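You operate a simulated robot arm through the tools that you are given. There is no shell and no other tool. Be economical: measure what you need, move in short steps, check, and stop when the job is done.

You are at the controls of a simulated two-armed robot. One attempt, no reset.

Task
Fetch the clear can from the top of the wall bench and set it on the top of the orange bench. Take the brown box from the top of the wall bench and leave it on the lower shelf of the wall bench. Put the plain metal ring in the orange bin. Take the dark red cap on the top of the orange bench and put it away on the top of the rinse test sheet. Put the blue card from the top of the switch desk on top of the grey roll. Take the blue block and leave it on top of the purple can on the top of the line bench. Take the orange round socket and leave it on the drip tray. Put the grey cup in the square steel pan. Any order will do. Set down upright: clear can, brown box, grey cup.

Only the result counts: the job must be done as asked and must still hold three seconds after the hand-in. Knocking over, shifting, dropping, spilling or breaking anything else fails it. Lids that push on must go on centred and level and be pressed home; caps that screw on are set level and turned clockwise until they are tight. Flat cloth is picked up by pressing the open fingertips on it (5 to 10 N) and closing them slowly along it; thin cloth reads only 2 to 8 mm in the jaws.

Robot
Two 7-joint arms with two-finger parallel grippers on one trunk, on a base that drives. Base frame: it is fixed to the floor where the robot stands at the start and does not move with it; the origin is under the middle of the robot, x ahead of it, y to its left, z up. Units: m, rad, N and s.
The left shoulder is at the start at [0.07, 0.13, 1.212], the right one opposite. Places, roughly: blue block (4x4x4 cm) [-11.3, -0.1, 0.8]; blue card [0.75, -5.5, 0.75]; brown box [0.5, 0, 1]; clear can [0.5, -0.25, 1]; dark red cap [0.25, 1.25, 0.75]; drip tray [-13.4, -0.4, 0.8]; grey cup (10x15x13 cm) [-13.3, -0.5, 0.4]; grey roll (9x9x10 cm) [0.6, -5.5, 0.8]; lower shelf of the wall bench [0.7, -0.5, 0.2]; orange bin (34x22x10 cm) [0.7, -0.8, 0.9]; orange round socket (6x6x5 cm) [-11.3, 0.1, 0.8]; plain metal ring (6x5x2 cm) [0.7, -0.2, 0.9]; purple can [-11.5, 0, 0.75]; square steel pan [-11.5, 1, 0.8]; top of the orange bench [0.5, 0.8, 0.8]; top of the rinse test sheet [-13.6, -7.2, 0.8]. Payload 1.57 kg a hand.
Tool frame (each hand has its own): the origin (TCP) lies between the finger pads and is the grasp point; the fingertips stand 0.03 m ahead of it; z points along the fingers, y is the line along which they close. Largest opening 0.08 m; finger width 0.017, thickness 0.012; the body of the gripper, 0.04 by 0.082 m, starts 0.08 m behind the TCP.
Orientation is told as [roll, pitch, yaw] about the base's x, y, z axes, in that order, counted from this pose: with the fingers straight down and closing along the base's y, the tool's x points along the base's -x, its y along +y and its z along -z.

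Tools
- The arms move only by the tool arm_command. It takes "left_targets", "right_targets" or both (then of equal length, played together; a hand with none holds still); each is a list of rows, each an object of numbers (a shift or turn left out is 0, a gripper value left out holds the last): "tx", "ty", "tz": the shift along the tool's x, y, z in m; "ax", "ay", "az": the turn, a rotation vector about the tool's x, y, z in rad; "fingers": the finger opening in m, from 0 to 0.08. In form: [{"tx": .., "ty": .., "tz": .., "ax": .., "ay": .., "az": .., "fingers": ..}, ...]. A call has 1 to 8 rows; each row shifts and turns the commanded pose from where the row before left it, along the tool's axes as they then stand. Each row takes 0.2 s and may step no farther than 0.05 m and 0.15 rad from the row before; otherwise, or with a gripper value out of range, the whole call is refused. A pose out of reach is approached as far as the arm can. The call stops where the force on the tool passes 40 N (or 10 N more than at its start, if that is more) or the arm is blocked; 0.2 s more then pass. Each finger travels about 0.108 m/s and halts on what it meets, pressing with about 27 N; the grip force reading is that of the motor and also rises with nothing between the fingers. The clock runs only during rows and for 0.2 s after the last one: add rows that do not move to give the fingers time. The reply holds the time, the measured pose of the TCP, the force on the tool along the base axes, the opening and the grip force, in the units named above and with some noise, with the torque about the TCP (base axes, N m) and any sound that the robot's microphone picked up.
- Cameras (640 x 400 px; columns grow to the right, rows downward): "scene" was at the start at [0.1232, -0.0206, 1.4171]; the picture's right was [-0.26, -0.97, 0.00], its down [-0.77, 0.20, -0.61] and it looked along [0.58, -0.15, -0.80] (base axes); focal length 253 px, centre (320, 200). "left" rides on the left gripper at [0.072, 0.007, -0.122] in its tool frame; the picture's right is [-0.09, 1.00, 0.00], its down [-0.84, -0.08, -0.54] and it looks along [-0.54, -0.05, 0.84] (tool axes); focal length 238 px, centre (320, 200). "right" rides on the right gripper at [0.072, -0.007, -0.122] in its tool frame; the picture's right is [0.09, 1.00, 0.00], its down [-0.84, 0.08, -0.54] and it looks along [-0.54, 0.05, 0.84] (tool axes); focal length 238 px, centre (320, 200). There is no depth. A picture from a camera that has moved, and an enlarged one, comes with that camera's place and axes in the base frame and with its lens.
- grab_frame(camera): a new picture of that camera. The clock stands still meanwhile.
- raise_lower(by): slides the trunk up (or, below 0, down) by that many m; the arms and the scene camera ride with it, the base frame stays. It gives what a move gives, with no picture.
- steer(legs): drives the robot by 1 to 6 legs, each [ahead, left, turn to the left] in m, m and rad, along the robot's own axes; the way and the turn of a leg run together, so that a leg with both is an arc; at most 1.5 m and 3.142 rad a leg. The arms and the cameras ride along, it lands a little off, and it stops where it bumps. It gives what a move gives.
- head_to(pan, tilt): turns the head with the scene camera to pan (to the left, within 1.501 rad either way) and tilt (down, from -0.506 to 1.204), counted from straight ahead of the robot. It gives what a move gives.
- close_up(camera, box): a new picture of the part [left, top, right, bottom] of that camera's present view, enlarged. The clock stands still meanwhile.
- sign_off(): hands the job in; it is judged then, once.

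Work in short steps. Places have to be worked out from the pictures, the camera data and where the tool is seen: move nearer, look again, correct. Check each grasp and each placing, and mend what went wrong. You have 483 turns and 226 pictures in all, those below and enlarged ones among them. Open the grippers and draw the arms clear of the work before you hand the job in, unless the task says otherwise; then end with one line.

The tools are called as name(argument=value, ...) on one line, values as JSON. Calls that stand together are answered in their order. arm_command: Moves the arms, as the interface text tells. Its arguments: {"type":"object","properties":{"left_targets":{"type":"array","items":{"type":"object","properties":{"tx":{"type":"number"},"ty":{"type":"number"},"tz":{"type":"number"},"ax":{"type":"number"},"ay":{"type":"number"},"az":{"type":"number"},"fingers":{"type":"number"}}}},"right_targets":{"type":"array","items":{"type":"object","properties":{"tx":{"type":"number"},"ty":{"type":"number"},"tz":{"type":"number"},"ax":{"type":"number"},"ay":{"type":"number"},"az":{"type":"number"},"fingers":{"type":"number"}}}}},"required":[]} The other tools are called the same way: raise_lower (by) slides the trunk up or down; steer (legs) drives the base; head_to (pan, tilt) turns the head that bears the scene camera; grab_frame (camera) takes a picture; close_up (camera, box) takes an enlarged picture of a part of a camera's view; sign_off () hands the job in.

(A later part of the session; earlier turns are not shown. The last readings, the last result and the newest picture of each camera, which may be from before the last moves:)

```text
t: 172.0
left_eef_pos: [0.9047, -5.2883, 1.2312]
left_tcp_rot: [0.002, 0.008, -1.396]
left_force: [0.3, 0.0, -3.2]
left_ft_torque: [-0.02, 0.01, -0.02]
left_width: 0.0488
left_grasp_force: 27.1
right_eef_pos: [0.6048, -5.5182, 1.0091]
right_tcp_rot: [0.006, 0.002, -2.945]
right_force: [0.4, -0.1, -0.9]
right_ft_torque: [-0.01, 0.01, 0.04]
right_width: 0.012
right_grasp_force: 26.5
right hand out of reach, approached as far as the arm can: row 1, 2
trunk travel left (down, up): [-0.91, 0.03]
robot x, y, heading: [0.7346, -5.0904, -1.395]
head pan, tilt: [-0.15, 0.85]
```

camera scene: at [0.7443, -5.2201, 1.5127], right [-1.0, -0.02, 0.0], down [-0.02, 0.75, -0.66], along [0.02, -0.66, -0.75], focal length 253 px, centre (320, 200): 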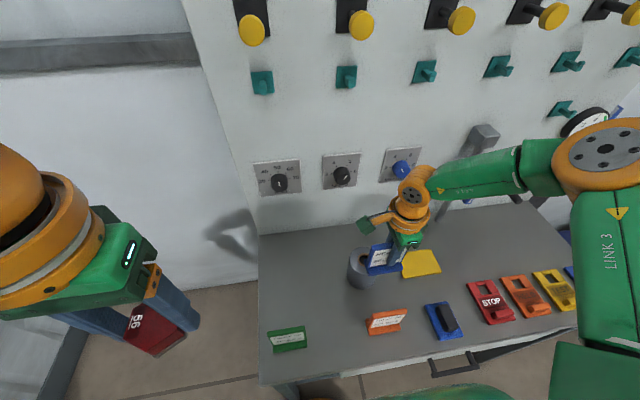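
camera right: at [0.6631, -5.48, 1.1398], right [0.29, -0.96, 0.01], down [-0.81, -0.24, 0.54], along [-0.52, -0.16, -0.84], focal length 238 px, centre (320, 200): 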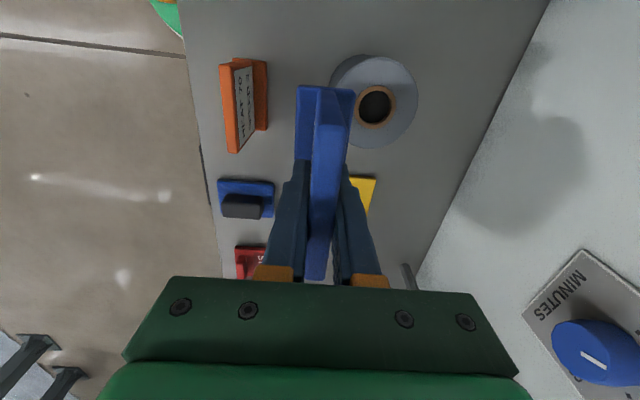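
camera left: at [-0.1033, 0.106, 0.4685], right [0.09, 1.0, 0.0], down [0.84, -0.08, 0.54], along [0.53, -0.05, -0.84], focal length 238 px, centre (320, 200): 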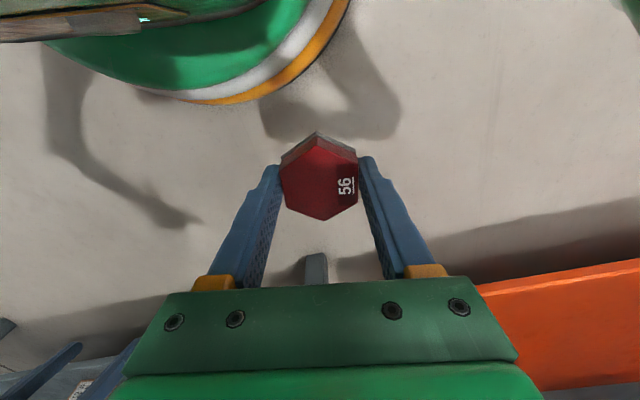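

raise_lower(by=-0.035)

arm_command(right_targets=[{"tx": 0.008, "ty": 0.014, "tz": -0.008}, {"tx": 0.008, "ty": 0.014}, {"tx": 0.0}])

grab_frame(camera="right")

```text
t: 172.8
left_eef_pos: [0.9041, -5.2883, 1.1974]
left_tcp_rot: [0.002, 0.007, -1.397]
left_force: [0.8, -0.3, -3.4]
left_ft_torque: [-0.01, 0.01, 0.02]
left_width: 0.0491
left_grasp_force: 27.3
right_eef_pos: [0.603, -5.5177, 0.9743]
right_tcp_rot: [0.007, -0.001, -2.944]
right_force: [-0.5, 0.0, -1.8]
right_ft_torque: [0.03, -0.01, 0.04]
right_width: 0.0112
right_grasp_force: 27.0
trunk travel left (down, up): [-0.875, 0.065]
robot x, y, heading: [0.73, -5.0942, -1.395]
head pan, tilt: [-0.15, 0.85]
```

```text
t: 173.6
left_eef_pos: [0.9038, -5.2883, 1.1963]
left_tcp_rot: [0.001, 0.006, -1.397]
left_force: [-0.1, 0.1, -2.5]
left_ft_torque: [0.01, -0.01, 0.01]
left_width: 0.0489
left_grasp_force: 26.4
right_eef_pos: [0.6103, -5.5273, 0.9941]
right_tcp_rot: [0.007, 0.002, -2.944]
right_force: [0.6, 0.0, -0.8]
right_ft_torque: [0.02, -0.02, 0.02]
right_width: 0.0117
right_grasp_force: 27.1
right hand out of reach, approached as far as the arm can: row 1, 2
trunk travel left (down, up): [-0.875, 0.065]
robot x, y, heading: [0.7327, -5.0901, -1.393]
head pan, tilt: [-0.15, 0.85]
```

```text
147 pictures are left
camera right: at [0.6795, -5.505, 1.1161], right [0.29, -0.96, 0.01], down [-0.81, -0.24, 0.54], along [-0.52, -0.16, -0.84], focal length 238 px, centre (320, 200)
```

right: 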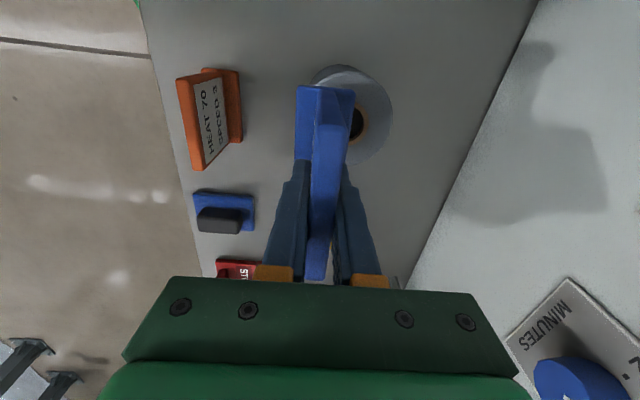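

I need about 3.4 cm more forward and 1.4 cm left, so I'll drive that gently.

steer(legs=[[0.033, 0.014, 0]])

grab_frame(camera="right")

```text
t: 174.5
left_eef_pos: [0.8989, -5.3108, 1.1965]
left_tcp_rot: [0.002, 0.005, -1.433]
left_force: [0.6, -0.2, -3.2]
left_ft_torque: [-0.02, 0.05, 0.02]
left_width: 0.0491
left_grasp_force: 26.9
right_eef_pos: [0.5968, -5.5395, 0.9946]
right_tcp_rot: [0.014, 0.002, -2.982]
right_force: [0.0, 0.6, -0.7]
right_ft_torque: [0.01, 0.02, 0.02]
right_width: 0.0115
right_grasp_force: 26.9
trunk travel left (down, up): [-0.875, 0.065]
robot x, y, heading: [0.734, -5.1132, -1.437]
head pan, tilt: [-0.15, 0.85]
stopped in leg 1: the robot was blocked; the commanded pose is now the measured one
```

```text
146 pictures are left
camera right: at [0.6666, -5.5199, 1.1173], right [0.25, -0.97, 0.01], down [-0.82, -0.2, 0.54], along [-0.52, -0.15, -0.84], focal length 238 px, centre (320, 200)
```

right: 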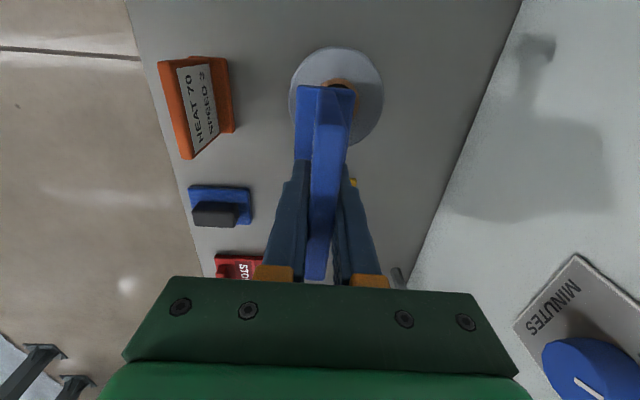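

Bumped gently, so no further ahead. The roll centre is now seen at about (0.636, -5.550). I'll drive left 3 cm and use the arm for the rest.

steer(legs=[[0, 0.02, 0]])

arm_command(right_targets=[{"tx": 0.014}, {"ty": 0.012}, {"tx": 0.0}])

grab_frame(camera="right")

```text
t: 175.5
left_eef_pos: [0.9077, -5.311, 1.1972]
left_tcp_rot: [0.003, 0.009, -1.446]
left_force: [-0.2, 0.2, -2.8]
left_ft_torque: [0.01, -0.04, 0.03]
left_width: 0.0488
left_grasp_force: 27.0
right_eef_pos: [0.6028, -5.5343, 0.9933]
right_tcp_rot: [0.009, 0.004, -2.994]
right_force: [0.3, 0.0, -1.4]
right_ft_torque: [0.03, -0.01, -0.01]
right_width: 0.0114
right_grasp_force: 27.4
trunk travel left (down, up): [-0.875, 0.065]
robot x, y, heading: [0.7465, -5.1078, -1.448]
head pan, tilt: [-0.15, 0.85]
stopped in leg 1: the robot was blocked; the commanded pose is now the measured one
```

```text
t: 176.3
left_eef_pos: [0.91, -5.309, 1.197]
left_tcp_rot: [0.002, 0.007, -1.447]
left_force: [-0.5, 0.4, -3.1]
left_ft_torque: [0.01, -0.01, -0.02]
left_width: 0.049
left_grasp_force: 26.9
right_eef_pos: [0.6119, -5.5328, 1.0012]
right_tcp_rot: [0.011, 0.003, -2.994]
right_force: [-0.4, -0.5, -1.3]
right_ft_torque: [-0.01, 0.0, -0.02]
right_width: 0.0119
right_grasp_force: 26.6
right hand out of reach, approached as far as the arm can: row 1, 2
trunk travel left (down, up): [-0.875, 0.065]
robot x, y, heading: [0.7504, -5.1025, -1.45]
head pan, tilt: [-0.15, 0.85]
```

```text
145 pictures are left
camera right: at [0.6815, -5.5142, 1.1233], right [0.24, -0.97, 0.01], down [-0.82, -0.19, 0.54], along [-0.52, -0.14, -0.84], focal length 238 px, centre (320, 200)
```

right: 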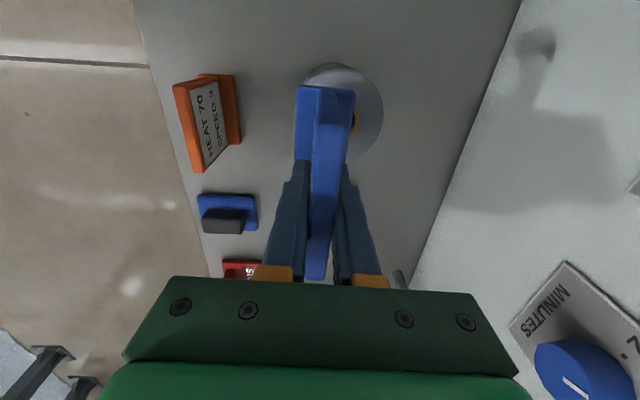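

I'll free the base by backing 3 cm and re-squaring, then lower the shoulder in steps while raising the hand to gain reach.

steer(legs=[[-0.03, 0, 0], [0, 0.02, 0.05]])

arm_command(right_targets=[{"tz": -0.04}, {"tz": -0.04}])

raise_lower(by=-0.08)

```text
t: 177.5
left_eef_pos: [0.9292, -5.2662, 1.1971]
left_tcp_rot: [0.007, 0.006, -1.399]
left_force: [-0.4, 1.1, -2.3]
left_ft_torque: [0.06, -0.08, -0.03]
left_width: 0.049
left_grasp_force: 26.7
right_eef_pos: [0.6453, -5.5048, 1.0011]
right_tcp_rot: [0.012, 0.008, -2.948]
right_force: [-0.6, 1.0, -0.5]
right_ft_torque: [-0.03, -0.04, -0.01]
right_width: 0.0117
right_grasp_force: 27.2
trunk travel left (down, up): [-0.875, 0.065]
robot x, y, heading: [0.7656, -5.076, -1.398]
head pan, tilt: [-0.15, 0.85]
```

```text
t: 178.1
left_eef_pos: [0.9341, -5.2668, 1.1963]
left_tcp_rot: [0.004, 0.006, -1.397]
left_force: [-0.8, 0.9, -2.9]
left_ft_torque: [0.04, 0.0, -0.03]
left_width: 0.0491
left_grasp_force: 26.3
right_eef_pos: [0.6474, -5.5041, 1.082]
right_tcp_rot: [0.012, 0.004, -2.946]
right_force: [0.1, 0.4, -0.9]
right_ft_torque: [0.03, -0.01, 0.01]
right_width: 0.0117
right_grasp_force: 27.3
trunk travel left (down, up): [-0.875, 0.065]
robot x, y, heading: [0.7622, -5.0681, -1.395]
head pan, tilt: [-0.15, 0.85]
```

```text
t: 179.3
left_eef_pos: [0.9347, -5.2685, 1.1165]
left_tcp_rot: [0.001, 0.007, -1.399]
left_force: [-0.3, 0.6, -2.5]
left_ft_torque: [0.0, -0.02, 0.02]
left_width: 0.049
left_grasp_force: 27.3
right_eef_pos: [0.6492, -5.5066, 1.001]
right_tcp_rot: [0.01, 0.002, -2.947]
right_force: [-0.7, 0.1, -0.8]
right_ft_torque: [0.01, 0.0, 0.02]
right_width: 0.0118
right_grasp_force: 27.1
trunk travel left (down, up): [-0.795, 0.145]
robot x, y, heading: [0.7658, -5.0754, -1.398]
head pan, tilt: [-0.15, 0.85]
```

arm_command(right_targets=[{"tx": -0.01, "ty": 0.014}, {"tx": -0.011, "ty": 0.014}, {"ty": 0.013}, {"tx": 0.0}])

grab_frame(camera="right")

grab_frame(camera="scene")

```text
t: 180.3
left_eef_pos: [0.9357, -5.2676, 1.1163]
left_tcp_rot: [0.003, 0.006, -1.398]
left_force: [0.7, -0.3, -3.3]
left_ft_torque: [0.02, 0.04, 0.01]
left_width: 0.0488
left_grasp_force: 27.2
right_eef_pos: [0.6363, -5.5435, 1.0007]
right_tcp_rot: [0.01, 0.006, -2.945]
right_force: [-0.1, -0.2, -1.0]
right_ft_torque: [-0.02, 0.02, -0.03]
right_width: 0.0117
right_grasp_force: 27.0
right hand out of reach, approached as far as the arm can: row 3
trunk travel left (down, up): [-0.795, 0.145]
robot x, y, heading: [0.7634, -5.0705, -1.396]
head pan, tilt: [-0.15, 0.85]
```

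```text
144 pictures are left
camera right: at [0.704, -5.5209, 1.1228], right [0.28, -0.96, 0.01], down [-0.81, -0.23, 0.54], along [-0.52, -0.16, -0.84], focal length 238 px, centre (320, 200)
```

right: 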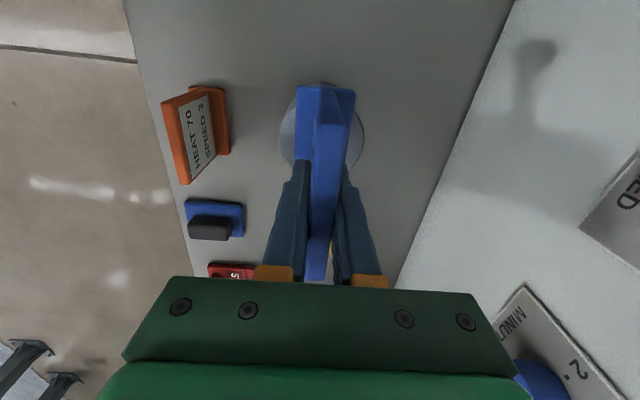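

```text
143 pictures are left
camera scene: at [0.776, -5.2019, 1.3675], right [-1.0, -0.02, 0.0], down [-0.02, 0.75, -0.66], along [0.02, -0.66, -0.75], focal length 253 px, centre (320, 200)
```

scene: 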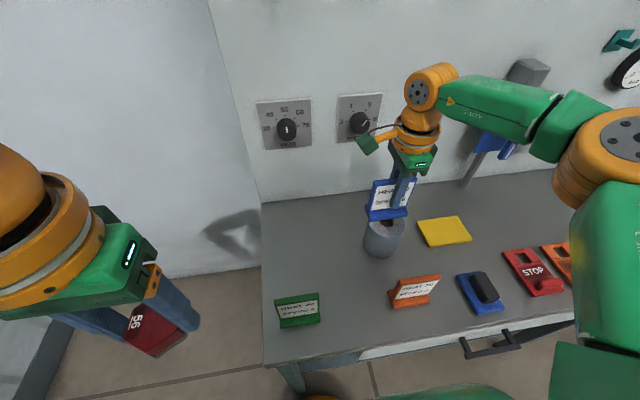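

The card is centred over the roll. I'll lower gently with the trunk until contact.

raise_lower(by=-0.03)

raise_lower(by=-0.006)

close_up(camera="scene", box=[320, 140, 480, 260])

```text
t: 181.0
left_eef_pos: [0.9348, -5.2683, 1.0859]
left_tcp_rot: [0.001, 0.009, -1.396]
left_force: [0.2, 0.5, -2.4]
left_ft_torque: [-0.01, 0.02, 0.02]
left_width: 0.0493
left_grasp_force: 26.9
right_eef_pos: [0.635, -5.5432, 0.9711]
right_tcp_rot: [0.01, 0.005, -2.947]
right_force: [0.5, 0.6, -1.2]
right_ft_torque: [0.01, 0.0, 0.01]
right_width: 0.0119
right_grasp_force: 27.1
trunk travel left (down, up): [-0.765, 0.175]
robot x, y, heading: [0.7616, -5.0732, -1.4]
head pan, tilt: [-0.15, 0.85]
```

```text
t: 181.6
left_eef_pos: [0.9359, -5.2694, 1.0804]
left_tcp_rot: [0.001, 0.008, -1.398]
left_force: [-0.2, 0.1, -1.8]
left_ft_torque: [-0.04, 0.0, -0.01]
left_width: 0.0492
left_grasp_force: 27.0
right_eef_pos: [0.6355, -5.5437, 0.9645]
right_tcp_rot: [0.011, 0.003, -2.948]
right_force: [-0.6, 0.8, -1.3]
right_ft_torque: [-0.02, 0.01, -0.01]
right_width: 0.0116
right_grasp_force: 26.9
trunk travel left (down, up): [-0.759, 0.181]
robot x, y, heading: [0.762, -5.0699, -1.401]
head pan, tilt: [-0.15, 0.85]
```

```text
3.33 times, centred on (400, 200) of scene
camera zoom: at [0.7759, -5.2025, 1.3314], right [-1.0, -0.02, 0.0], down [-0.02, 0.75, -0.66], along [0.02, -0.66, -0.75], focal length 844 px, centre (53, 200)
```

zoom: 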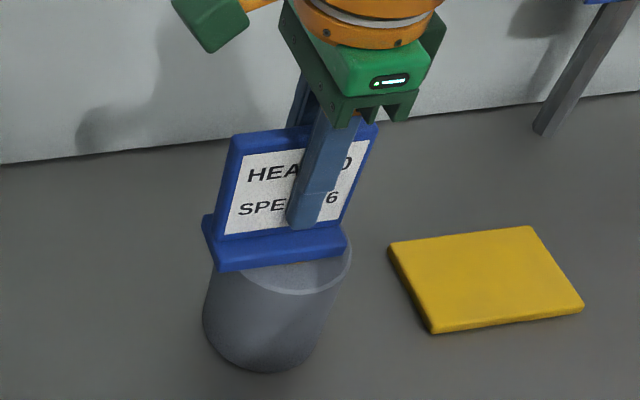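

raise_lower(by=-0.005)

raise_lower(by=-0.005)

```text
t: 182.1
left_eef_pos: [0.9361, -5.2669, 1.0764]
left_tcp_rot: [0.002, 0.006, -1.397]
left_force: [0.5, -0.2, -1.7]
left_ft_torque: [0.01, -0.02, -0.01]
left_width: 0.0491
left_grasp_force: 27.4
right_eef_pos: [0.6346, -5.5432, 0.9616]
right_tcp_rot: [0.015, 0.001, -2.946]
right_force: [-1.5, -2.7, 13.9]
right_ft_torque: [0.16, 0.32, 0.06]
right_width: 0.0117
right_grasp_force: 27.0
trunk travel left (down, up): [-0.754, 0.186]
robot x, y, heading: [0.7624, -5.0757, -1.399]
head pan, tilt: [-0.15, 0.85]
```

```text
t: 182.7
left_eef_pos: [0.9363, -5.2642, 1.0714]
left_tcp_rot: [0.001, 0.002, -1.399]
left_force: [0.4, 0.8, -3.4]
left_ft_torque: [0.02, 0.02, 0.02]
left_width: 0.049
left_grasp_force: 26.8
right_eef_pos: [0.6368, -5.5404, 0.9583]
right_tcp_rot: [0.012, 0.002, -2.947]
right_force: [-0.6, -1.8, 23.7]
right_ft_torque: [0.39, -0.11, -0.02]
right_width: 0.012
right_grasp_force: 26.7
trunk travel left (down, up): [-0.749, 0.191]
robot x, y, heading: [0.7641, -5.0757, -1.4]
head pan, tilt: [-0.15, 0.85]
```

Contact. I'll ease up slightly, release, and rise.

raise_lower(by=0.004)

arm_command(right_targets=[{"fingers": 0.03}, {"fingers": 0.06}, {"fingers": 0.06}])

raise_lower(by=0.12)

grab_frame(camera="scene")

```text
t: 183.2
left_eef_pos: [0.9347, -5.2675, 1.0741]
left_tcp_rot: [0.001, 0.009, -1.396]
left_force: [0.3, 0.6, -2.4]
left_ft_torque: [0.03, 0.01, -0.03]
left_width: 0.049
left_grasp_force: 26.9
right_eef_pos: [0.6337, -5.5437, 0.9578]
right_tcp_rot: [0.009, 0.001, -2.946]
right_force: [0.3, 0.4, -1.0]
right_ft_torque: [-0.03, 0.0, 0.01]
right_width: 0.0118
right_grasp_force: 27.1
trunk travel left (down, up): [-0.753, 0.187]
robot x, y, heading: [0.7654, -5.0743, -1.398]
head pan, tilt: [-0.15, 0.85]
```

```text
t: 184.0
left_eef_pos: [0.9359, -5.2683, 1.0742]
left_tcp_rot: [0.002, 0.008, -1.398]
left_force: [0.7, -0.5, -2.9]
left_ft_torque: [0.02, 0.01, -0.01]
left_width: 0.0491
left_grasp_force: 27.5
right_eef_pos: [0.6346, -5.5436, 0.9591]
right_tcp_rot: [0.011, 0.004, -2.947]
right_force: [-0.8, -0.5, -0.6]
right_ft_torque: [-0.01, 0.0, 0.05]
right_width: 0.06
right_grasp_force: 0.0
trunk travel left (down, up): [-0.753, 0.187]
robot x, y, heading: [0.7628, -5.0712, -1.396]
head pan, tilt: [-0.15, 0.85]
```

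```text
t: 185.5
left_eef_pos: [0.9355, -5.2683, 1.1946]
left_tcp_rot: [0.002, 0.007, -1.397]
left_force: [0.4, -0.3, -1.9]
left_ft_torque: [-0.04, -0.01, -0.03]
left_width: 0.0487
left_grasp_force: 27.3
right_eef_pos: [0.6358, -5.5431, 1.0791]
right_tcp_rot: [0.011, 0.002, -2.946]
right_force: [0.0, 0.3, -1.3]
right_ft_torque: [-0.01, 0.01, 0.0]
right_width: 0.06
right_grasp_force: 0.0
trunk travel left (down, up): [-0.873, 0.067]
robot x, y, heading: [0.7677, -5.0728, -1.4]
head pan, tilt: [-0.15, 0.85]
```

```text
141 pictures are left
camera scene: at [0.776, -5.2021, 1.4455], right [-1.0, -0.02, 0.0], down [-0.02, 0.75, -0.66], along [0.02, -0.66, -0.75], focal length 253 px, centre (320, 200)
```

scene: 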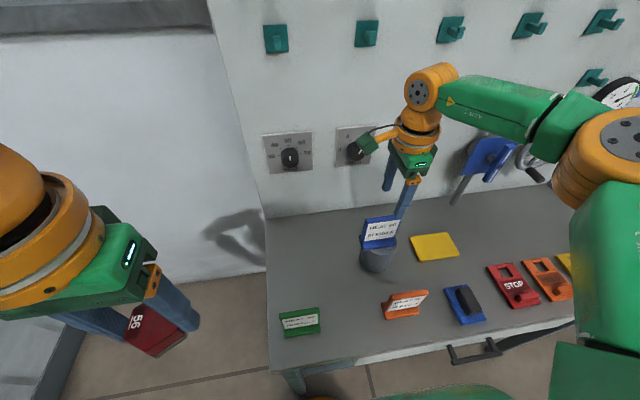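

The card stands on the roll. I'll back away and verify.

raise_lower(by=0.05)

steer(legs=[[-0.4, 0, 0]])

close_up(camera="scene", box=[260, 60, 460, 185])

```text
t: 186.4
left_eef_pos: [0.935, -5.268, 1.2453]
left_tcp_rot: [0.0, 0.007, -1.398]
left_force: [0.2, 1.0, -2.8]
left_ft_torque: [0.0, -0.02, -0.02]
left_width: 0.0492
left_grasp_force: 27.4
right_eef_pos: [0.6353, -5.5433, 1.1287]
right_tcp_rot: [0.01, 0.004, -2.947]
right_force: [0.2, -0.5, 0.4]
right_ft_torque: [-0.02, -0.02, -0.03]
right_width: 0.0601
right_grasp_force: 0.1
trunk travel left (down, up): [-0.923, 0.017]
robot x, y, heading: [0.7642, -5.0708, -1.393]
head pan, tilt: [-0.15, 0.85]
```

```text
t: 188.9
left_eef_pos: [0.8678, -4.8776, 1.2435]
left_tcp_rot: [0.003, 0.012, -1.4]
left_force: [-0.2, 0.0, -3.0]
left_ft_torque: [0.04, 0.02, 0.04]
left_width: 0.0488
left_grasp_force: 27.0
right_eef_pos: [0.5658, -5.1518, 1.1269]
right_tcp_rot: [0.008, 0.005, -2.948]
right_force: [0.1, 0.4, -1.1]
right_ft_torque: [0.05, -0.01, -0.01]
right_width: 0.06
right_grasp_force: 0.0
trunk travel left (down, up): [-0.923, 0.017]
robot x, y, heading: [0.6941, -4.6778, -1.4]
head pan, tilt: [-0.15, 0.85]
```

```text
3.20 times, centred on (360, 122) of scene
camera zoom: at [0.708, -4.8123, 1.4952], right [-1.0, -0.02, 0.0], down [-0.02, 0.75, -0.66], along [0.01, -0.66, -0.75], focal length 810 px, centre (192, 448)
```

zoom: 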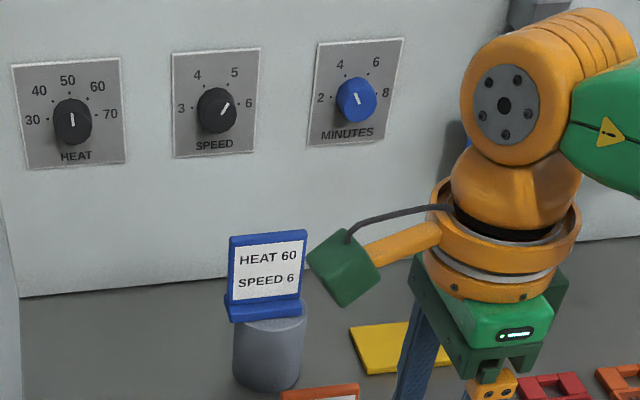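

The card sits level on the roll. I'll rotate the right hand back and turn the robot to face -x to survey the way to the rinse sheet.

arm_command(right_targets=[{"az": -0.145, "tz": -0.01}, {"az": -0.145}, {"az": -0.145}, {"az": -0.145}, {"az": -0.145}, {"az": -0.145}, {"az": -0.145}, {"az": -0.145}])

arm_command(right_targets=[{"az": -0.14}, {"az": -0.14}, {"az": -0.115, "fingers": 0.08}, {"tx": 0.04}, {"tx": 0.04}, {"tx": 0.04}])

steer(legs=[[-0.5, 0, 0], [0, 0, -1.74]])

head_to(pan=0.0, tilt=0.1)

grab_frame(camera="scene")

```text
t: 190.7
left_eef_pos: [0.8676, -4.8755, 1.244]
left_tcp_rot: [0.002, 0.006, -1.401]
left_force: [-0.1, 1.0, -3.3]
left_ft_torque: [0.0, 0.04, -0.01]
left_width: 0.0491
left_grasp_force: 27.5
right_eef_pos: [0.5659, -5.1506, 1.1387]
right_tcp_rot: [0.008, -0.007, -1.787]
right_force: [0.6, 0.0, 0.5]
right_ft_torque: [0.0, -0.01, 0.0]
right_width: 0.0601
right_grasp_force: 0.0
trunk travel left (down, up): [-0.923, 0.017]
robot x, y, heading: [0.696, -4.6773, -1.4]
head pan, tilt: [-0.15, 0.85]
```

```text
t: 192.1
left_eef_pos: [0.8661, -4.8731, 1.2453]
left_tcp_rot: [0.001, 0.007, -1.399]
left_force: [0.3, -0.3, -2.4]
left_ft_torque: [-0.02, -0.01, 0.04]
left_width: 0.0491
left_grasp_force: 26.6
right_eef_pos: [0.5426, -5.0292, 1.1368]
right_tcp_rot: [0.003, -0.013, -1.395]
right_force: [0.8, -0.1, -0.6]
right_ft_torque: [-0.01, -0.01, 0.02]
right_width: 0.0801
right_grasp_force: 0.1
trunk travel left (down, up): [-0.923, 0.017]
robot x, y, heading: [0.6942, -4.6796, -1.399]
head pan, tilt: [-0.15, 0.85]
```

```text
t: 199.3
left_eef_pos: [0.3885, -4.3215, 1.2447]
left_tcp_rot: [0.002, 0.006, 3.127]
left_force: [-0.6, -0.3, -2.6]
left_ft_torque: [0.0, 0.01, -0.03]
left_width: 0.0491
left_grasp_force: 26.7
right_eef_pos: [0.2929, -3.976, 1.1363]
right_tcp_rot: [0.003, -0.011, 3.133]
right_force: [-0.9, 0.6, 0.6]
right_ft_torque: [0.05, -0.01, -0.02]
right_width: 0.0799
right_grasp_force: 0.1
trunk travel left (down, up): [-0.923, 0.017]
robot x, y, heading: [0.6131, -4.1879, 3.129]
head pan, tilt: [-0.15, 0.85]
```

```text
t: 200.4
left_eef_pos: [0.3886, -4.3214, 1.2446]
left_tcp_rot: [0.003, 0.006, 3.125]
left_force: [-0.2, 0.4, -3.4]
left_ft_torque: [-0.02, -0.04, 0.03]
left_width: 0.049
left_grasp_force: 26.7
right_eef_pos: [0.2934, -3.9761, 1.1365]
right_tcp_rot: [0.003, -0.011, 3.133]
right_force: [-0.4, 0.2, 0.6]
right_ft_torque: [-0.04, 0.03, -0.03]
right_width: 0.0802
right_grasp_force: 0.0
trunk travel left (down, up): [-0.923, 0.017]
robot x, y, heading: [0.6079, -4.193, 3.128]
head pan, tilt: [0.0, 0.099]
```

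```text
139 pictures are left
camera scene: at [0.4704, -4.1896, 1.5625], right [0.02, 1.0, 0.0], down [0.1, 0.0, -0.99], along [-0.99, 0.02, -0.1], focal length 253 px, centre (320, 200)
```

scene: 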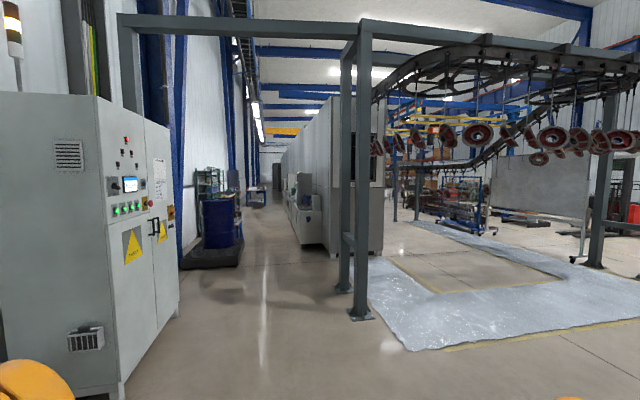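

The plant is yawed about 0.185 rad, and the aisle ahead leads to the rinse sheet. I'll align with the aisle and drive down its centre.

steer(legs=[[0, -0.1, 0.199], [1.5, 0, 0], [1.5, 0, 0], [1.0, 0, 0]])

grab_frame(camera="scene")

```text
t: 220.2
left_eef_pos: [-3.4955, -5.0068, 1.2446]
left_tcp_rot: [0.002, 0.007, -2.952]
left_force: [0.4, -1.3, -3.3]
left_ft_torque: [-0.02, 0.01, 0.01]
left_width: 0.0489
left_grasp_force: 26.6
right_eef_pos: [-3.6571, -4.6864, 1.1369]
right_tcp_rot: [0.004, -0.014, -2.946]
right_force: [0.6, 0.3, -0.2]
right_ft_torque: [0.03, 0.02, -0.02]
right_width: 0.08
right_grasp_force: 0.1
trunk travel left (down, up): [-0.923, 0.017]
robot x, y, heading: [-3.3008, -4.8334, -2.948]
head pan, tilt: [0.0, 0.099]
```

```text
138 pictures are left
camera scene: at [-3.4414, -4.8606, 1.5627], right [-0.19, 0.98, 0.0], down [0.1, 0.02, -1.0], along [-0.98, -0.19, -0.1], focal length 253 px, centre (320, 200)
```

scene: 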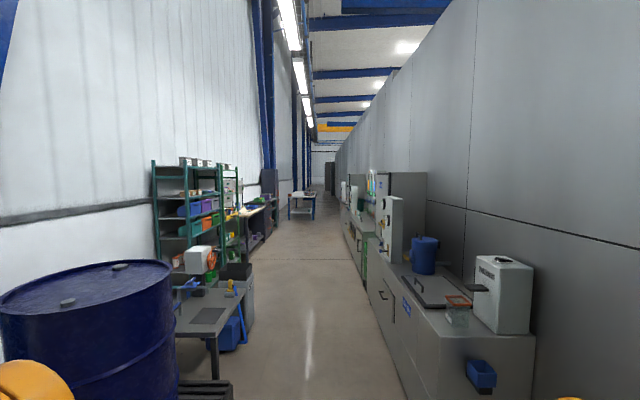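

The aisle is about 1.25 m wide with the robot centred. I'll continue in two legs and recheck.

steer(legs=[[1.5, 0, 0], [1.5, 0, 0]])

grab_frame(camera="scene")

```text
t: 234.7
left_eef_pos: [-6.4431, -5.5948, 1.2446]
left_tcp_rot: [0.002, 0.007, -2.938]
left_force: [-0.1, -0.4, -2.5]
left_ft_torque: [-0.01, -0.01, 0.02]
left_width: 0.049
left_grasp_force: 27.2
right_eef_pos: [-6.6092, -5.2772, 1.1366]
right_tcp_rot: [0.003, -0.011, -2.932]
right_force: [0.3, -0.1, 0.1]
right_ft_torque: [-0.02, 0.02, 0.0]
right_width: 0.0801
right_grasp_force: 0.0
trunk travel left (down, up): [-0.923, 0.017]
robot x, y, heading: [-6.254, -5.4129, -2.937]
head pan, tilt: [0.0, 0.099]
```

```text
137 pictures are left
camera scene: at [-6.3907, -5.4475, 1.5626], right [-0.2, 0.98, 0.0], down [0.1, 0.02, -1.0], along [-0.97, -0.2, -0.1], focal length 253 px, centre (320, 200)
```

scene: 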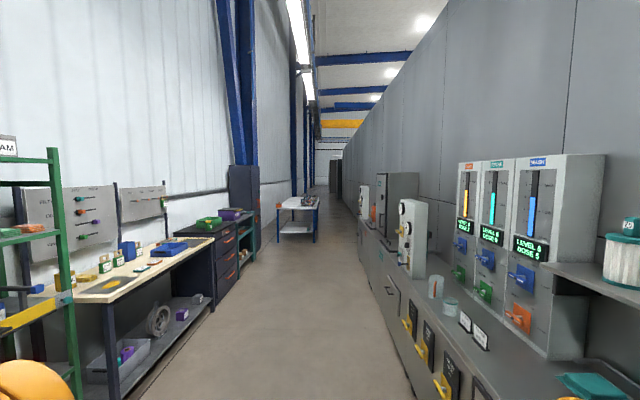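

A white table sits on the left about 6 m ahead, probably the test sheet. I'll continue 4.5 m.

steer(legs=[[1.5, 0, -0.02], [1.5, 0, 0], [1.5, 0, 0]])

grab_frame(camera="scene")

```text
t: 256.2
left_eef_pos: [-10.8479, -6.462, 1.2445]
left_tcp_rot: [0.002, 0.008, -2.93]
left_force: [-0.7, 0.3, -3.9]
left_ft_torque: [0.02, 0.03, -0.04]
left_width: 0.049
left_grasp_force: 27.4
right_eef_pos: [-11.0167, -6.146, 1.1374]
right_tcp_rot: [0.004, -0.01, -2.925]
right_force: [0.6, -0.9, -0.9]
right_ft_torque: [0.02, 0.01, -0.02]
right_width: 0.0796
right_grasp_force: 0.0
trunk travel left (down, up): [-0.923, 0.017]
robot x, y, heading: [-10.6638, -6.2847, -2.93]
head pan, tilt: [0.0, 0.099]
```

```text
136 pictures are left
camera scene: at [-10.7971, -6.3149, 1.5626], right [-0.21, 0.98, 0.0], down [0.1, 0.02, -1.0], along [-0.97, -0.21, -0.1], focal length 253 px, centre (320, 200)
```

scene: 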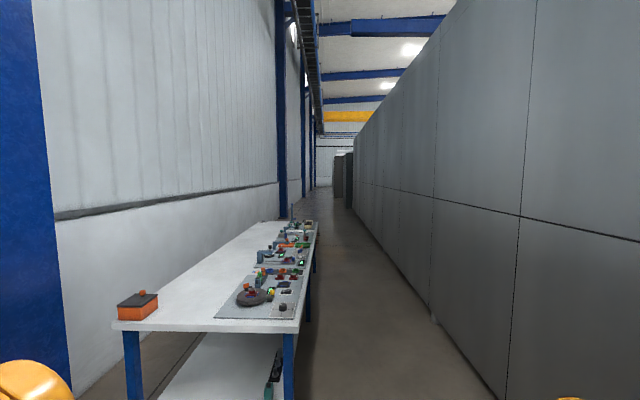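

close_up(camera="scene", box=[200, 210, 340, 330])

```text
3.33 times, centred on (270, 270) of scene
camera zoom: at [-10.7971, -6.3149, 1.5626], right [-0.21, 0.98, 0.0], down [0.1, 0.02, -1.0], along [-0.97, -0.21, -0.1], focal length 844 px, centre (487, -33)
```

zoom: 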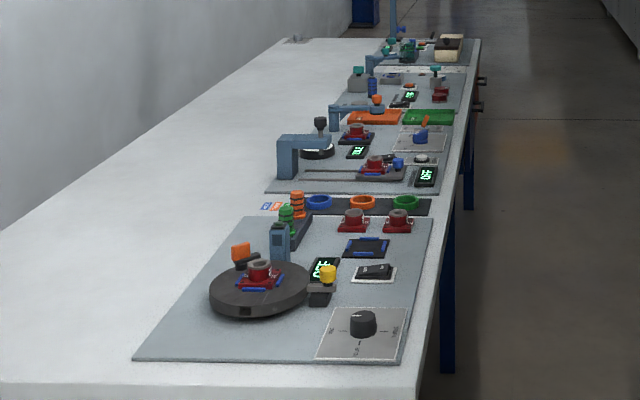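

Several test sheets lie along this table, and the rinse one should be near x -13.6. I'll shift right into the clear lane, turn to face the table, and strafe along it.

steer(legs=[[0, -0.58, 0], [0, 0, 1.54], [0, -1.5, 0]])

head_to(pan=-0.6, tilt=0.6)

grab_frame(camera="scene")

```text
t: 258.9
left_eef_pos: [-10.9725, -6.1099, 1.246]
left_tcp_rot: [-0.138, -0.062, -2.324]
left_force: [-0.4, -1.4, -3.7]
left_ft_torque: [0.02, -0.1, 0.01]
left_width: 0.0488
left_grasp_force: 26.9
right_eef_pos: [-11.1357, -5.715, 1.1355]
right_tcp_rot: [-0.252, 0.044, -2.942]
right_force: [-1.4, 0.0, 13.0]
right_ft_torque: [-0.13, -0.16, 0.0]
right_width: 0.0801
right_grasp_force: 0.1
trunk travel left (down, up): [-0.923, 0.017]
robot x, y, heading: [-10.7856, -5.8569, -2.818]
head pan, tilt: [0.0, 0.099]
stopped in leg 1: the robot was blocked; the commanded pose is now the measured one
```

```text
t: 259.9
left_eef_pos: [-10.9746, -6.1151, 1.247]
left_tcp_rot: [-0.164, -0.074, -2.311]
left_force: [0.4, 0.2, -3.6]
left_ft_torque: [0.05, -0.01, 0.0]
left_width: 0.049
left_grasp_force: 26.7
right_eef_pos: [-11.1348, -5.7232, 1.1349]
right_tcp_rot: [-0.249, 0.046, -2.933]
right_force: [-0.2, -0.5, 0.5]
right_ft_torque: [0.04, -0.03, 0.0]
right_width: 0.0799
right_grasp_force: 0.0
trunk travel left (down, up): [-0.923, 0.017]
robot x, y, heading: [-10.7855, -5.8568, -2.81]
head pan, tilt: [-0.6, 0.6]
```

```text
134 pictures are left
camera scene: at [-10.8428, -6.0319, 1.5233], right [0.27, 0.96, 0.1], down [0.5, -0.05, -0.86], along [-0.82, 0.28, -0.5], focal length 253 px, centre (320, 200)
```

scene: 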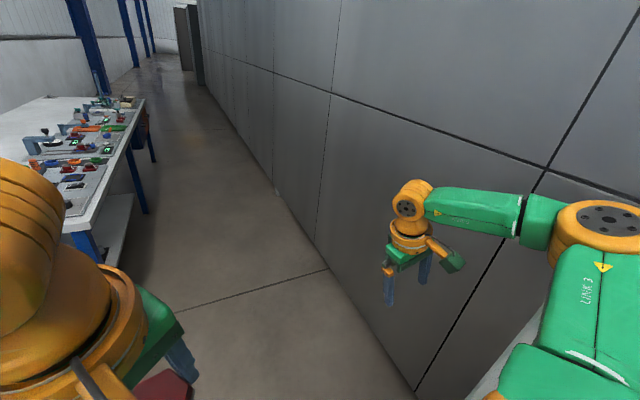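

The right elbow hit the wall side and the robot is leaning. I'll move back left right away.

steer(legs=[[0, 0.15, 0]])

grab_frame(camera="scene")

```text
t: 260.7
left_eef_pos: [-11.0832, -6.0447, 1.2352]
left_tcp_rot: [-0.076, -0.243, -1.927]
left_force: [3.3, -1.1, -1.5]
left_ft_torque: [0.14, 0.15, -0.09]
left_width: 0.0488
left_grasp_force: 26.9
right_eef_pos: [-11.2429, -5.6521, 1.001]
right_tcp_rot: [-0.044, 0.129, -2.827]
right_force: [1.2, 0.4, 5.3]
right_ft_torque: [-0.04, 0.11, 0.01]
right_width: 0.0799
right_grasp_force: 0.0
trunk travel left (down, up): [-0.923, 0.017]
robot x, y, heading: [-10.8228, -5.8868, -2.618]
head pan, tilt: [-0.6, 0.6]
stopped in leg 1: the robot was blocked; the commanded pose is now the measured one
```

```text
133 pictures are left
camera scene: at [-10.9331, -5.9424, 1.5169], right [0.08, 1.0, 0.02], down [0.55, -0.02, -0.83], along [-0.83, 0.08, -0.55], focal length 253 px, centre (320, 200)
```

scene: 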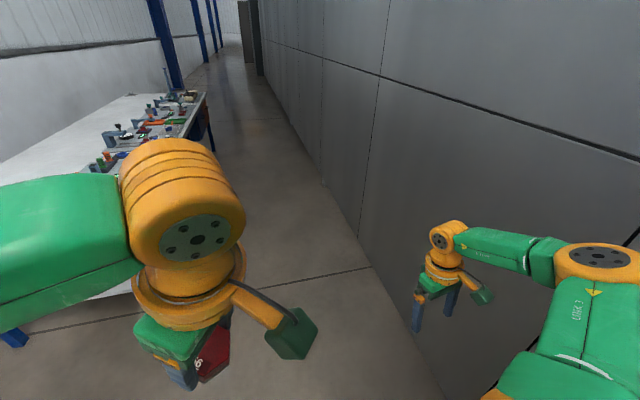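

I need to see what's holding the right arm, so I'll look to the right and to the left.

head_to(pan=-1.4, tilt=0.7)

grab_frame(camera="scene")

head_to(pan=1.3, tilt=0.7)

grab_frame(camera="scene")

```text
t: 261.8
left_eef_pos: [-11.0834, -6.0142, 1.235]
left_tcp_rot: [-0.067, -0.193, -2.066]
left_force: [-0.2, 0.1, -2.6]
left_ft_torque: [0.0, 0.0, -0.01]
left_width: 0.0489
left_grasp_force: 27.0
right_eef_pos: [-11.2293, -5.6159, 1.0271]
right_tcp_rot: [-0.118, 0.138, -2.883]
right_force: [0.9, 0.4, -0.3]
right_ft_torque: [-0.01, -0.01, -0.01]
right_width: 0.08
right_grasp_force: 0.1
trunk travel left (down, up): [-0.923, 0.017]
robot x, y, heading: [-10.8022, -5.8753, -2.709]
head pan, tilt: [-1.4, 0.7]
```

```text
132 pictures are left
camera scene: at [-10.906, -5.8501, 1.5074], right [0.82, 0.57, 0.02], down [0.37, -0.52, -0.77], along [-0.43, 0.64, -0.64], focal length 253 px, centre (320, 200)
```

scene: 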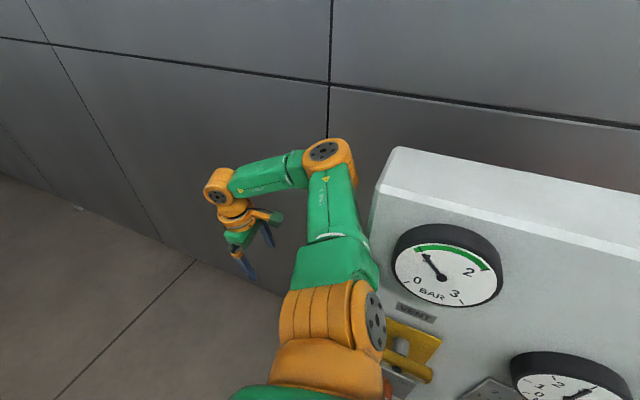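

```text
t: 264.2
left_eef_pos: [-11.083, -6.0136, 1.2348]
left_tcp_rot: [-0.069, -0.195, -2.067]
left_force: [1.1, 0.5, -2.4]
left_ft_torque: [0.0, -0.04, -0.01]
left_width: 0.0491
left_grasp_force: 27.4
right_eef_pos: [-11.2298, -5.6142, 1.0284]
right_tcp_rot: [-0.115, 0.133, -2.883]
right_force: [0.0, -0.3, 0.5]
right_ft_torque: [-0.02, -0.04, 0.0]
right_width: 0.0802
right_grasp_force: 0.1
trunk travel left (down, up): [-0.923, 0.017]
robot x, y, heading: [-10.8071, -5.8735, -2.713]
head pan, tilt: [1.3, 0.7]
```

```text
131 pictures are left
camera scene: at [-10.8457, -6.003, 1.5058], right [-0.99, -0.16, -0.01], down [-0.09, 0.65, -0.76], along [0.12, -0.75, -0.65], focal length 253 px, centre (320, 200)
```

scene: 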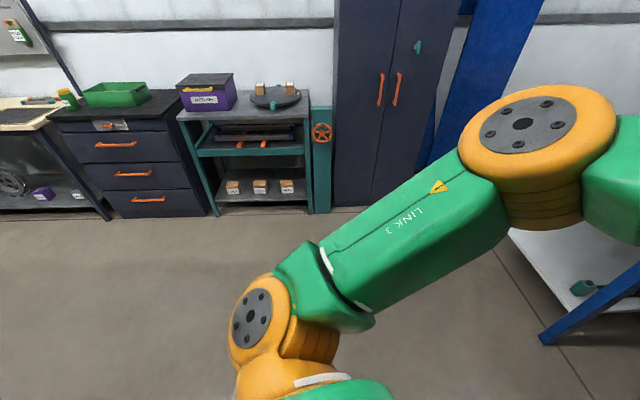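

The right shoulder is against a gauge panel with a yellow VENT lever. I'll look closely before moving.

head_to(pan=-1.5, tilt=0.95)

grab_frame(camera="scene")

```text
t: 266.7
left_eef_pos: [-11.0837, -6.0126, 1.2374]
left_tcp_rot: [-0.069, -0.197, -2.065]
left_force: [-0.3, -0.2, -3.4]
left_ft_torque: [0.03, -0.01, 0.04]
left_width: 0.0492
left_grasp_force: 27.1
right_eef_pos: [-11.2294, -5.6139, 1.0273]
right_tcp_rot: [-0.115, 0.135, -2.885]
right_force: [0.5, 0.4, -1.1]
right_ft_torque: [0.02, 0.02, 0.01]
right_width: 0.0799
right_grasp_force: 0.0
trunk travel left (down, up): [-0.923, 0.017]
robot x, y, heading: [-10.8023, -5.8789, -2.714]
head pan, tilt: [-1.499, 0.949]
```

```text
130 pictures are left
camera scene: at [-10.8938, -5.8549, 1.4879], right [0.88, 0.48, 0.01], down [0.39, -0.7, -0.59], along [-0.27, 0.52, -0.81], focal length 253 px, centre (320, 200)
```

scene: 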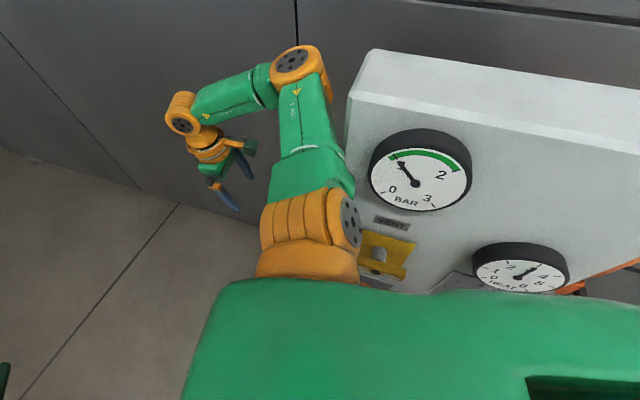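

I'll ease away diagonally, forward and left, off the panel in a small step.

steer(legs=[[0.05, 0.06, 0]])

grab_frame(camera="scene")

```text
t: 267.7
left_eef_pos: [-11.0934, -6.0608, 1.2414]
left_tcp_rot: [-0.067, -0.222, -2.07]
left_force: [-0.3, 0.8, -2.3]
left_ft_torque: [-0.09, -0.01, -0.01]
left_width: 0.0489
left_grasp_force: 27.1
right_eef_pos: [-11.2392, -5.6655, 1.0254]
right_tcp_rot: [-0.094, 0.12, -2.882]
right_force: [0.2, 1.0, 0.0]
right_ft_torque: [-0.08, 0.01, 0.02]
right_width: 0.0801
right_grasp_force: 0.1
trunk travel left (down, up): [-0.923, 0.017]
robot x, y, heading: [-10.8259, -5.9538, -2.716]
head pan, tilt: [-1.499, 0.949]
```

```text
129 pictures are left
camera scene: at [-10.9003, -5.8957, 1.4877], right [0.88, 0.48, -0.01], down [0.39, -0.72, -0.58], along [-0.28, 0.5, -0.82], focal length 253 px, centre (320, 200)
```

scene: 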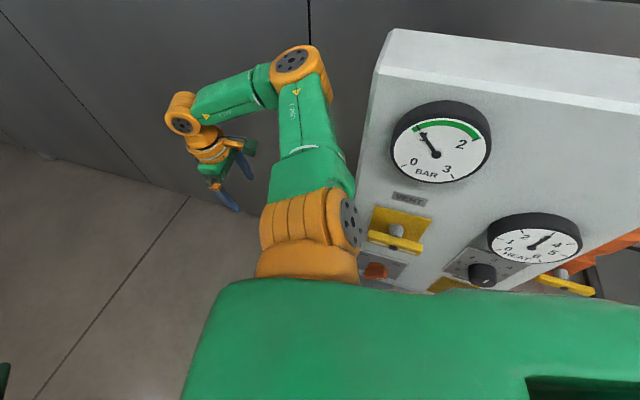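

Free now. I'll move further left and inspect the panel's levers for disturbance.

steer(legs=[[0.05, 0.18, 0]])

head_to(pan=-1.5, tilt=0.6)

grab_frame(camera="scene")

```text
t: 269.3
left_eef_pos: [-11.0661, -6.2491, 1.2404]
left_tcp_rot: [-0.066, -0.215, -2.07]
left_force: [-1.0, 0.5, -2.6]
left_ft_torque: [-0.01, 0.0, 0.02]
left_width: 0.0489
left_grasp_force: 27.2
right_eef_pos: [-11.2135, -5.8556, 1.0267]
right_tcp_rot: [-0.101, 0.125, -2.881]
right_force: [0.2, -0.2, -0.1]
right_ft_torque: [-0.03, -0.02, -0.01]
right_width: 0.08
right_grasp_force: 0.0
trunk travel left (down, up): [-0.923, 0.017]
robot x, y, heading: [-10.7931, -6.1367, -2.716]
head pan, tilt: [-1.499, 0.949]
```

```text
t: 270.1
left_eef_pos: [-11.0649, -6.2554, 1.2401]
left_tcp_rot: [-0.07, -0.21, -2.068]
left_force: [-0.6, 0.0, -3.1]
left_ft_torque: [0.02, 0.0, -0.02]
left_width: 0.049
left_grasp_force: 27.1
right_eef_pos: [-11.2137, -5.8596, 1.0272]
right_tcp_rot: [-0.102, 0.123, -2.882]
right_force: [0.2, -0.3, -0.4]
right_ft_torque: [-0.01, -0.03, 0.0]
right_width: 0.0804
right_grasp_force: 0.1
trunk travel left (down, up): [-0.923, 0.017]
robot x, y, heading: [-10.793, -6.1364, -2.709]
head pan, tilt: [-1.499, 0.6]
```

```text
128 pictures are left
camera scene: at [-10.8817, -6.0798, 1.5163], right [0.88, 0.48, 0.0], down [0.27, -0.5, -0.82], along [-0.39, 0.72, -0.57], focal length 253 px, centre (320, 200)
```

scene: 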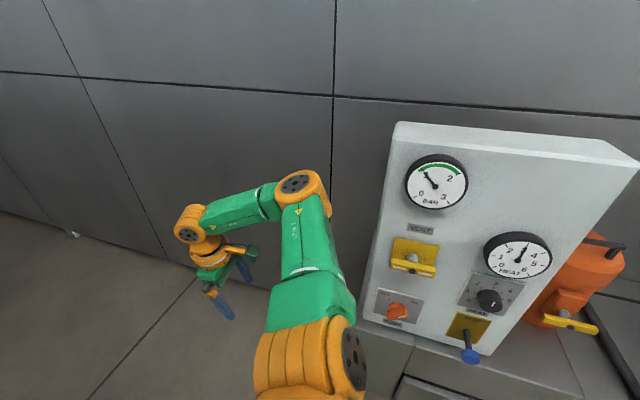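

The levers look normal and seated. I'll turn to face the table side here, clear of it, and then re-square both hands.

steer(legs=[[0, 0, 1.32]])

arm_command(right_targets=[{"ty": 0.04, "tz": -0.03}, {"ty": 0.04, "tz": -0.03}, {"ty": 0.04, "tz": -0.03}, {"ty": 0.04, "tz": -0.02}, {"ty": 0.04}], left_targets=[{"az": 0.13, "ty": 0.025}, {"az": 0.13, "ty": 0.025}, {"az": 0.13, "ty": 0.025}, {"az": 0.13, "ty": 0.025}, {"az": 0.12, "ty": 0.025}])

```text
t: 273.7
left_eef_pos: [-10.7473, -6.4281, 1.2401]
left_tcp_rot: [-0.069, -0.213, -0.756]
left_force: [0.1, 0.5, -3.2]
left_ft_torque: [0.01, 0.0, 0.01]
left_width: 0.0489
left_grasp_force: 27.0
right_eef_pos: [-11.1674, -6.4686, 1.0263]
right_tcp_rot: [-0.103, 0.123, -1.568]
right_force: [-0.6, -1.3, 0.2]
right_ft_torque: [0.0, 0.0, 0.01]
right_width: 0.0802
right_grasp_force: 0.0
trunk travel left (down, up): [-0.923, 0.017]
robot x, y, heading: [-10.7905, -6.134, -1.398]
head pan, tilt: [-1.499, 0.6]
```

```text
t: 274.9
left_eef_pos: [-10.6375, -6.3625, 1.2392]
left_tcp_rot: [0.069, -0.21, -1.411]
left_force: [-0.1, 0.5, -3.7]
left_ft_torque: [-0.02, 0.08, -0.03]
left_width: 0.049
left_grasp_force: 26.7
right_eef_pos: [-10.9531, -6.4804, 1.1169]
right_tcp_rot: [-0.108, 0.123, -1.569]
right_force: [0.0, -0.2, -0.2]
right_ft_torque: [0.0, 0.02, 0.01]
right_width: 0.0799
right_grasp_force: 0.0
trunk travel left (down, up): [-0.923, 0.017]
robot x, y, heading: [-10.7922, -6.1383, -1.399]
head pan, tilt: [-1.499, 0.6]
```

arm_command(right_targets=[{"ay": -0.06, "ax": -0.054, "az": -0.08}, {"ay": -0.06, "ax": -0.054, "az": -0.08}], left_targets=[{"ay": 0.105, "ax": 0.035}, {"ay": 0.105, "ax": 0.035}])

head_to(pan=-0.8, tilt=0.55)

grab_frame(camera="scene")

grab_frame(camera="left")

```text
t: 275.5
left_eef_pos: [-10.6403, -6.3632, 1.2391]
left_tcp_rot: [0.002, 0.002, -1.404]
left_force: [0.7, 0.6, -2.3]
left_ft_torque: [0.0, -0.01, 0.03]
left_width: 0.0492
left_grasp_force: 26.6
right_eef_pos: [-10.9567, -6.4781, 1.1161]
right_tcp_rot: [0.018, 0.01, -1.403]
right_force: [-0.6, 0.7, 0.2]
right_ft_torque: [0.03, -0.02, 0.0]
right_width: 0.0802
right_grasp_force: 0.0
trunk travel left (down, up): [-0.923, 0.017]
robot x, y, heading: [-10.7936, -6.1332, -1.4]
head pan, tilt: [-1.499, 0.6]
```

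```text
t: 276.6
left_eef_pos: [-10.6424, -6.3638, 1.2391]
left_tcp_rot: [0.002, -0.001, -1.403]
left_force: [-0.6, -0.6, -2.0]
left_ft_torque: [-0.01, -0.01, 0.01]
left_width: 0.0491
left_grasp_force: 27.1
right_eef_pos: [-10.9577, -6.4793, 1.1165]
right_tcp_rot: [0.016, 0.011, -1.404]
right_force: [-0.9, 0.2, 0.4]
right_ft_torque: [0.01, -0.03, -0.01]
right_width: 0.0801
right_grasp_force: 0.1
trunk travel left (down, up): [-0.923, 0.017]
robot x, y, heading: [-10.7946, -6.1362, -1.406]
head pan, tilt: [-0.799, 0.55]
```

```text
127 pictures are left
camera scene: at [-10.8375, -6.2584, 1.5209], right [-0.81, 0.59, 0.0], down [0.31, 0.42, -0.85], along [-0.5, -0.69, -0.52], focal length 253 px, centre (320, 200)
```

scene: 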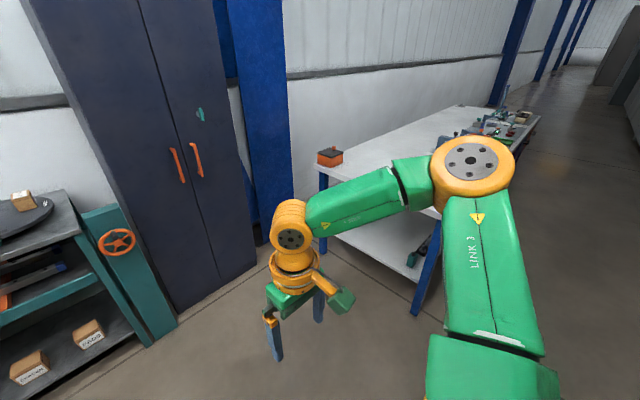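

```text
126 pictures are left
camera left: at [-10.6477, -6.291, 1.3614], right [1.0, 0.08, 0.0], down [0.06, -0.84, 0.54], along [0.04, -0.54, -0.84], focal length 238 px, centre (320, 200)
```

left: 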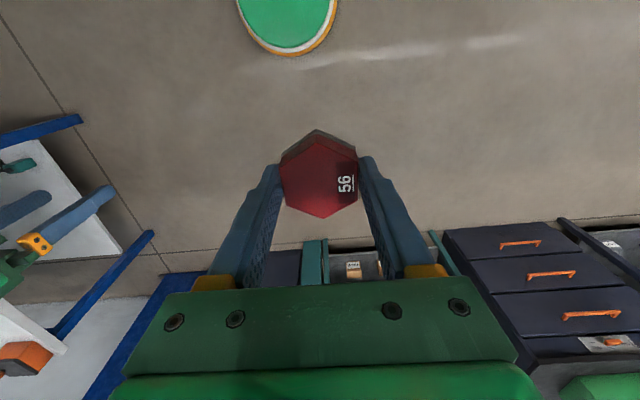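

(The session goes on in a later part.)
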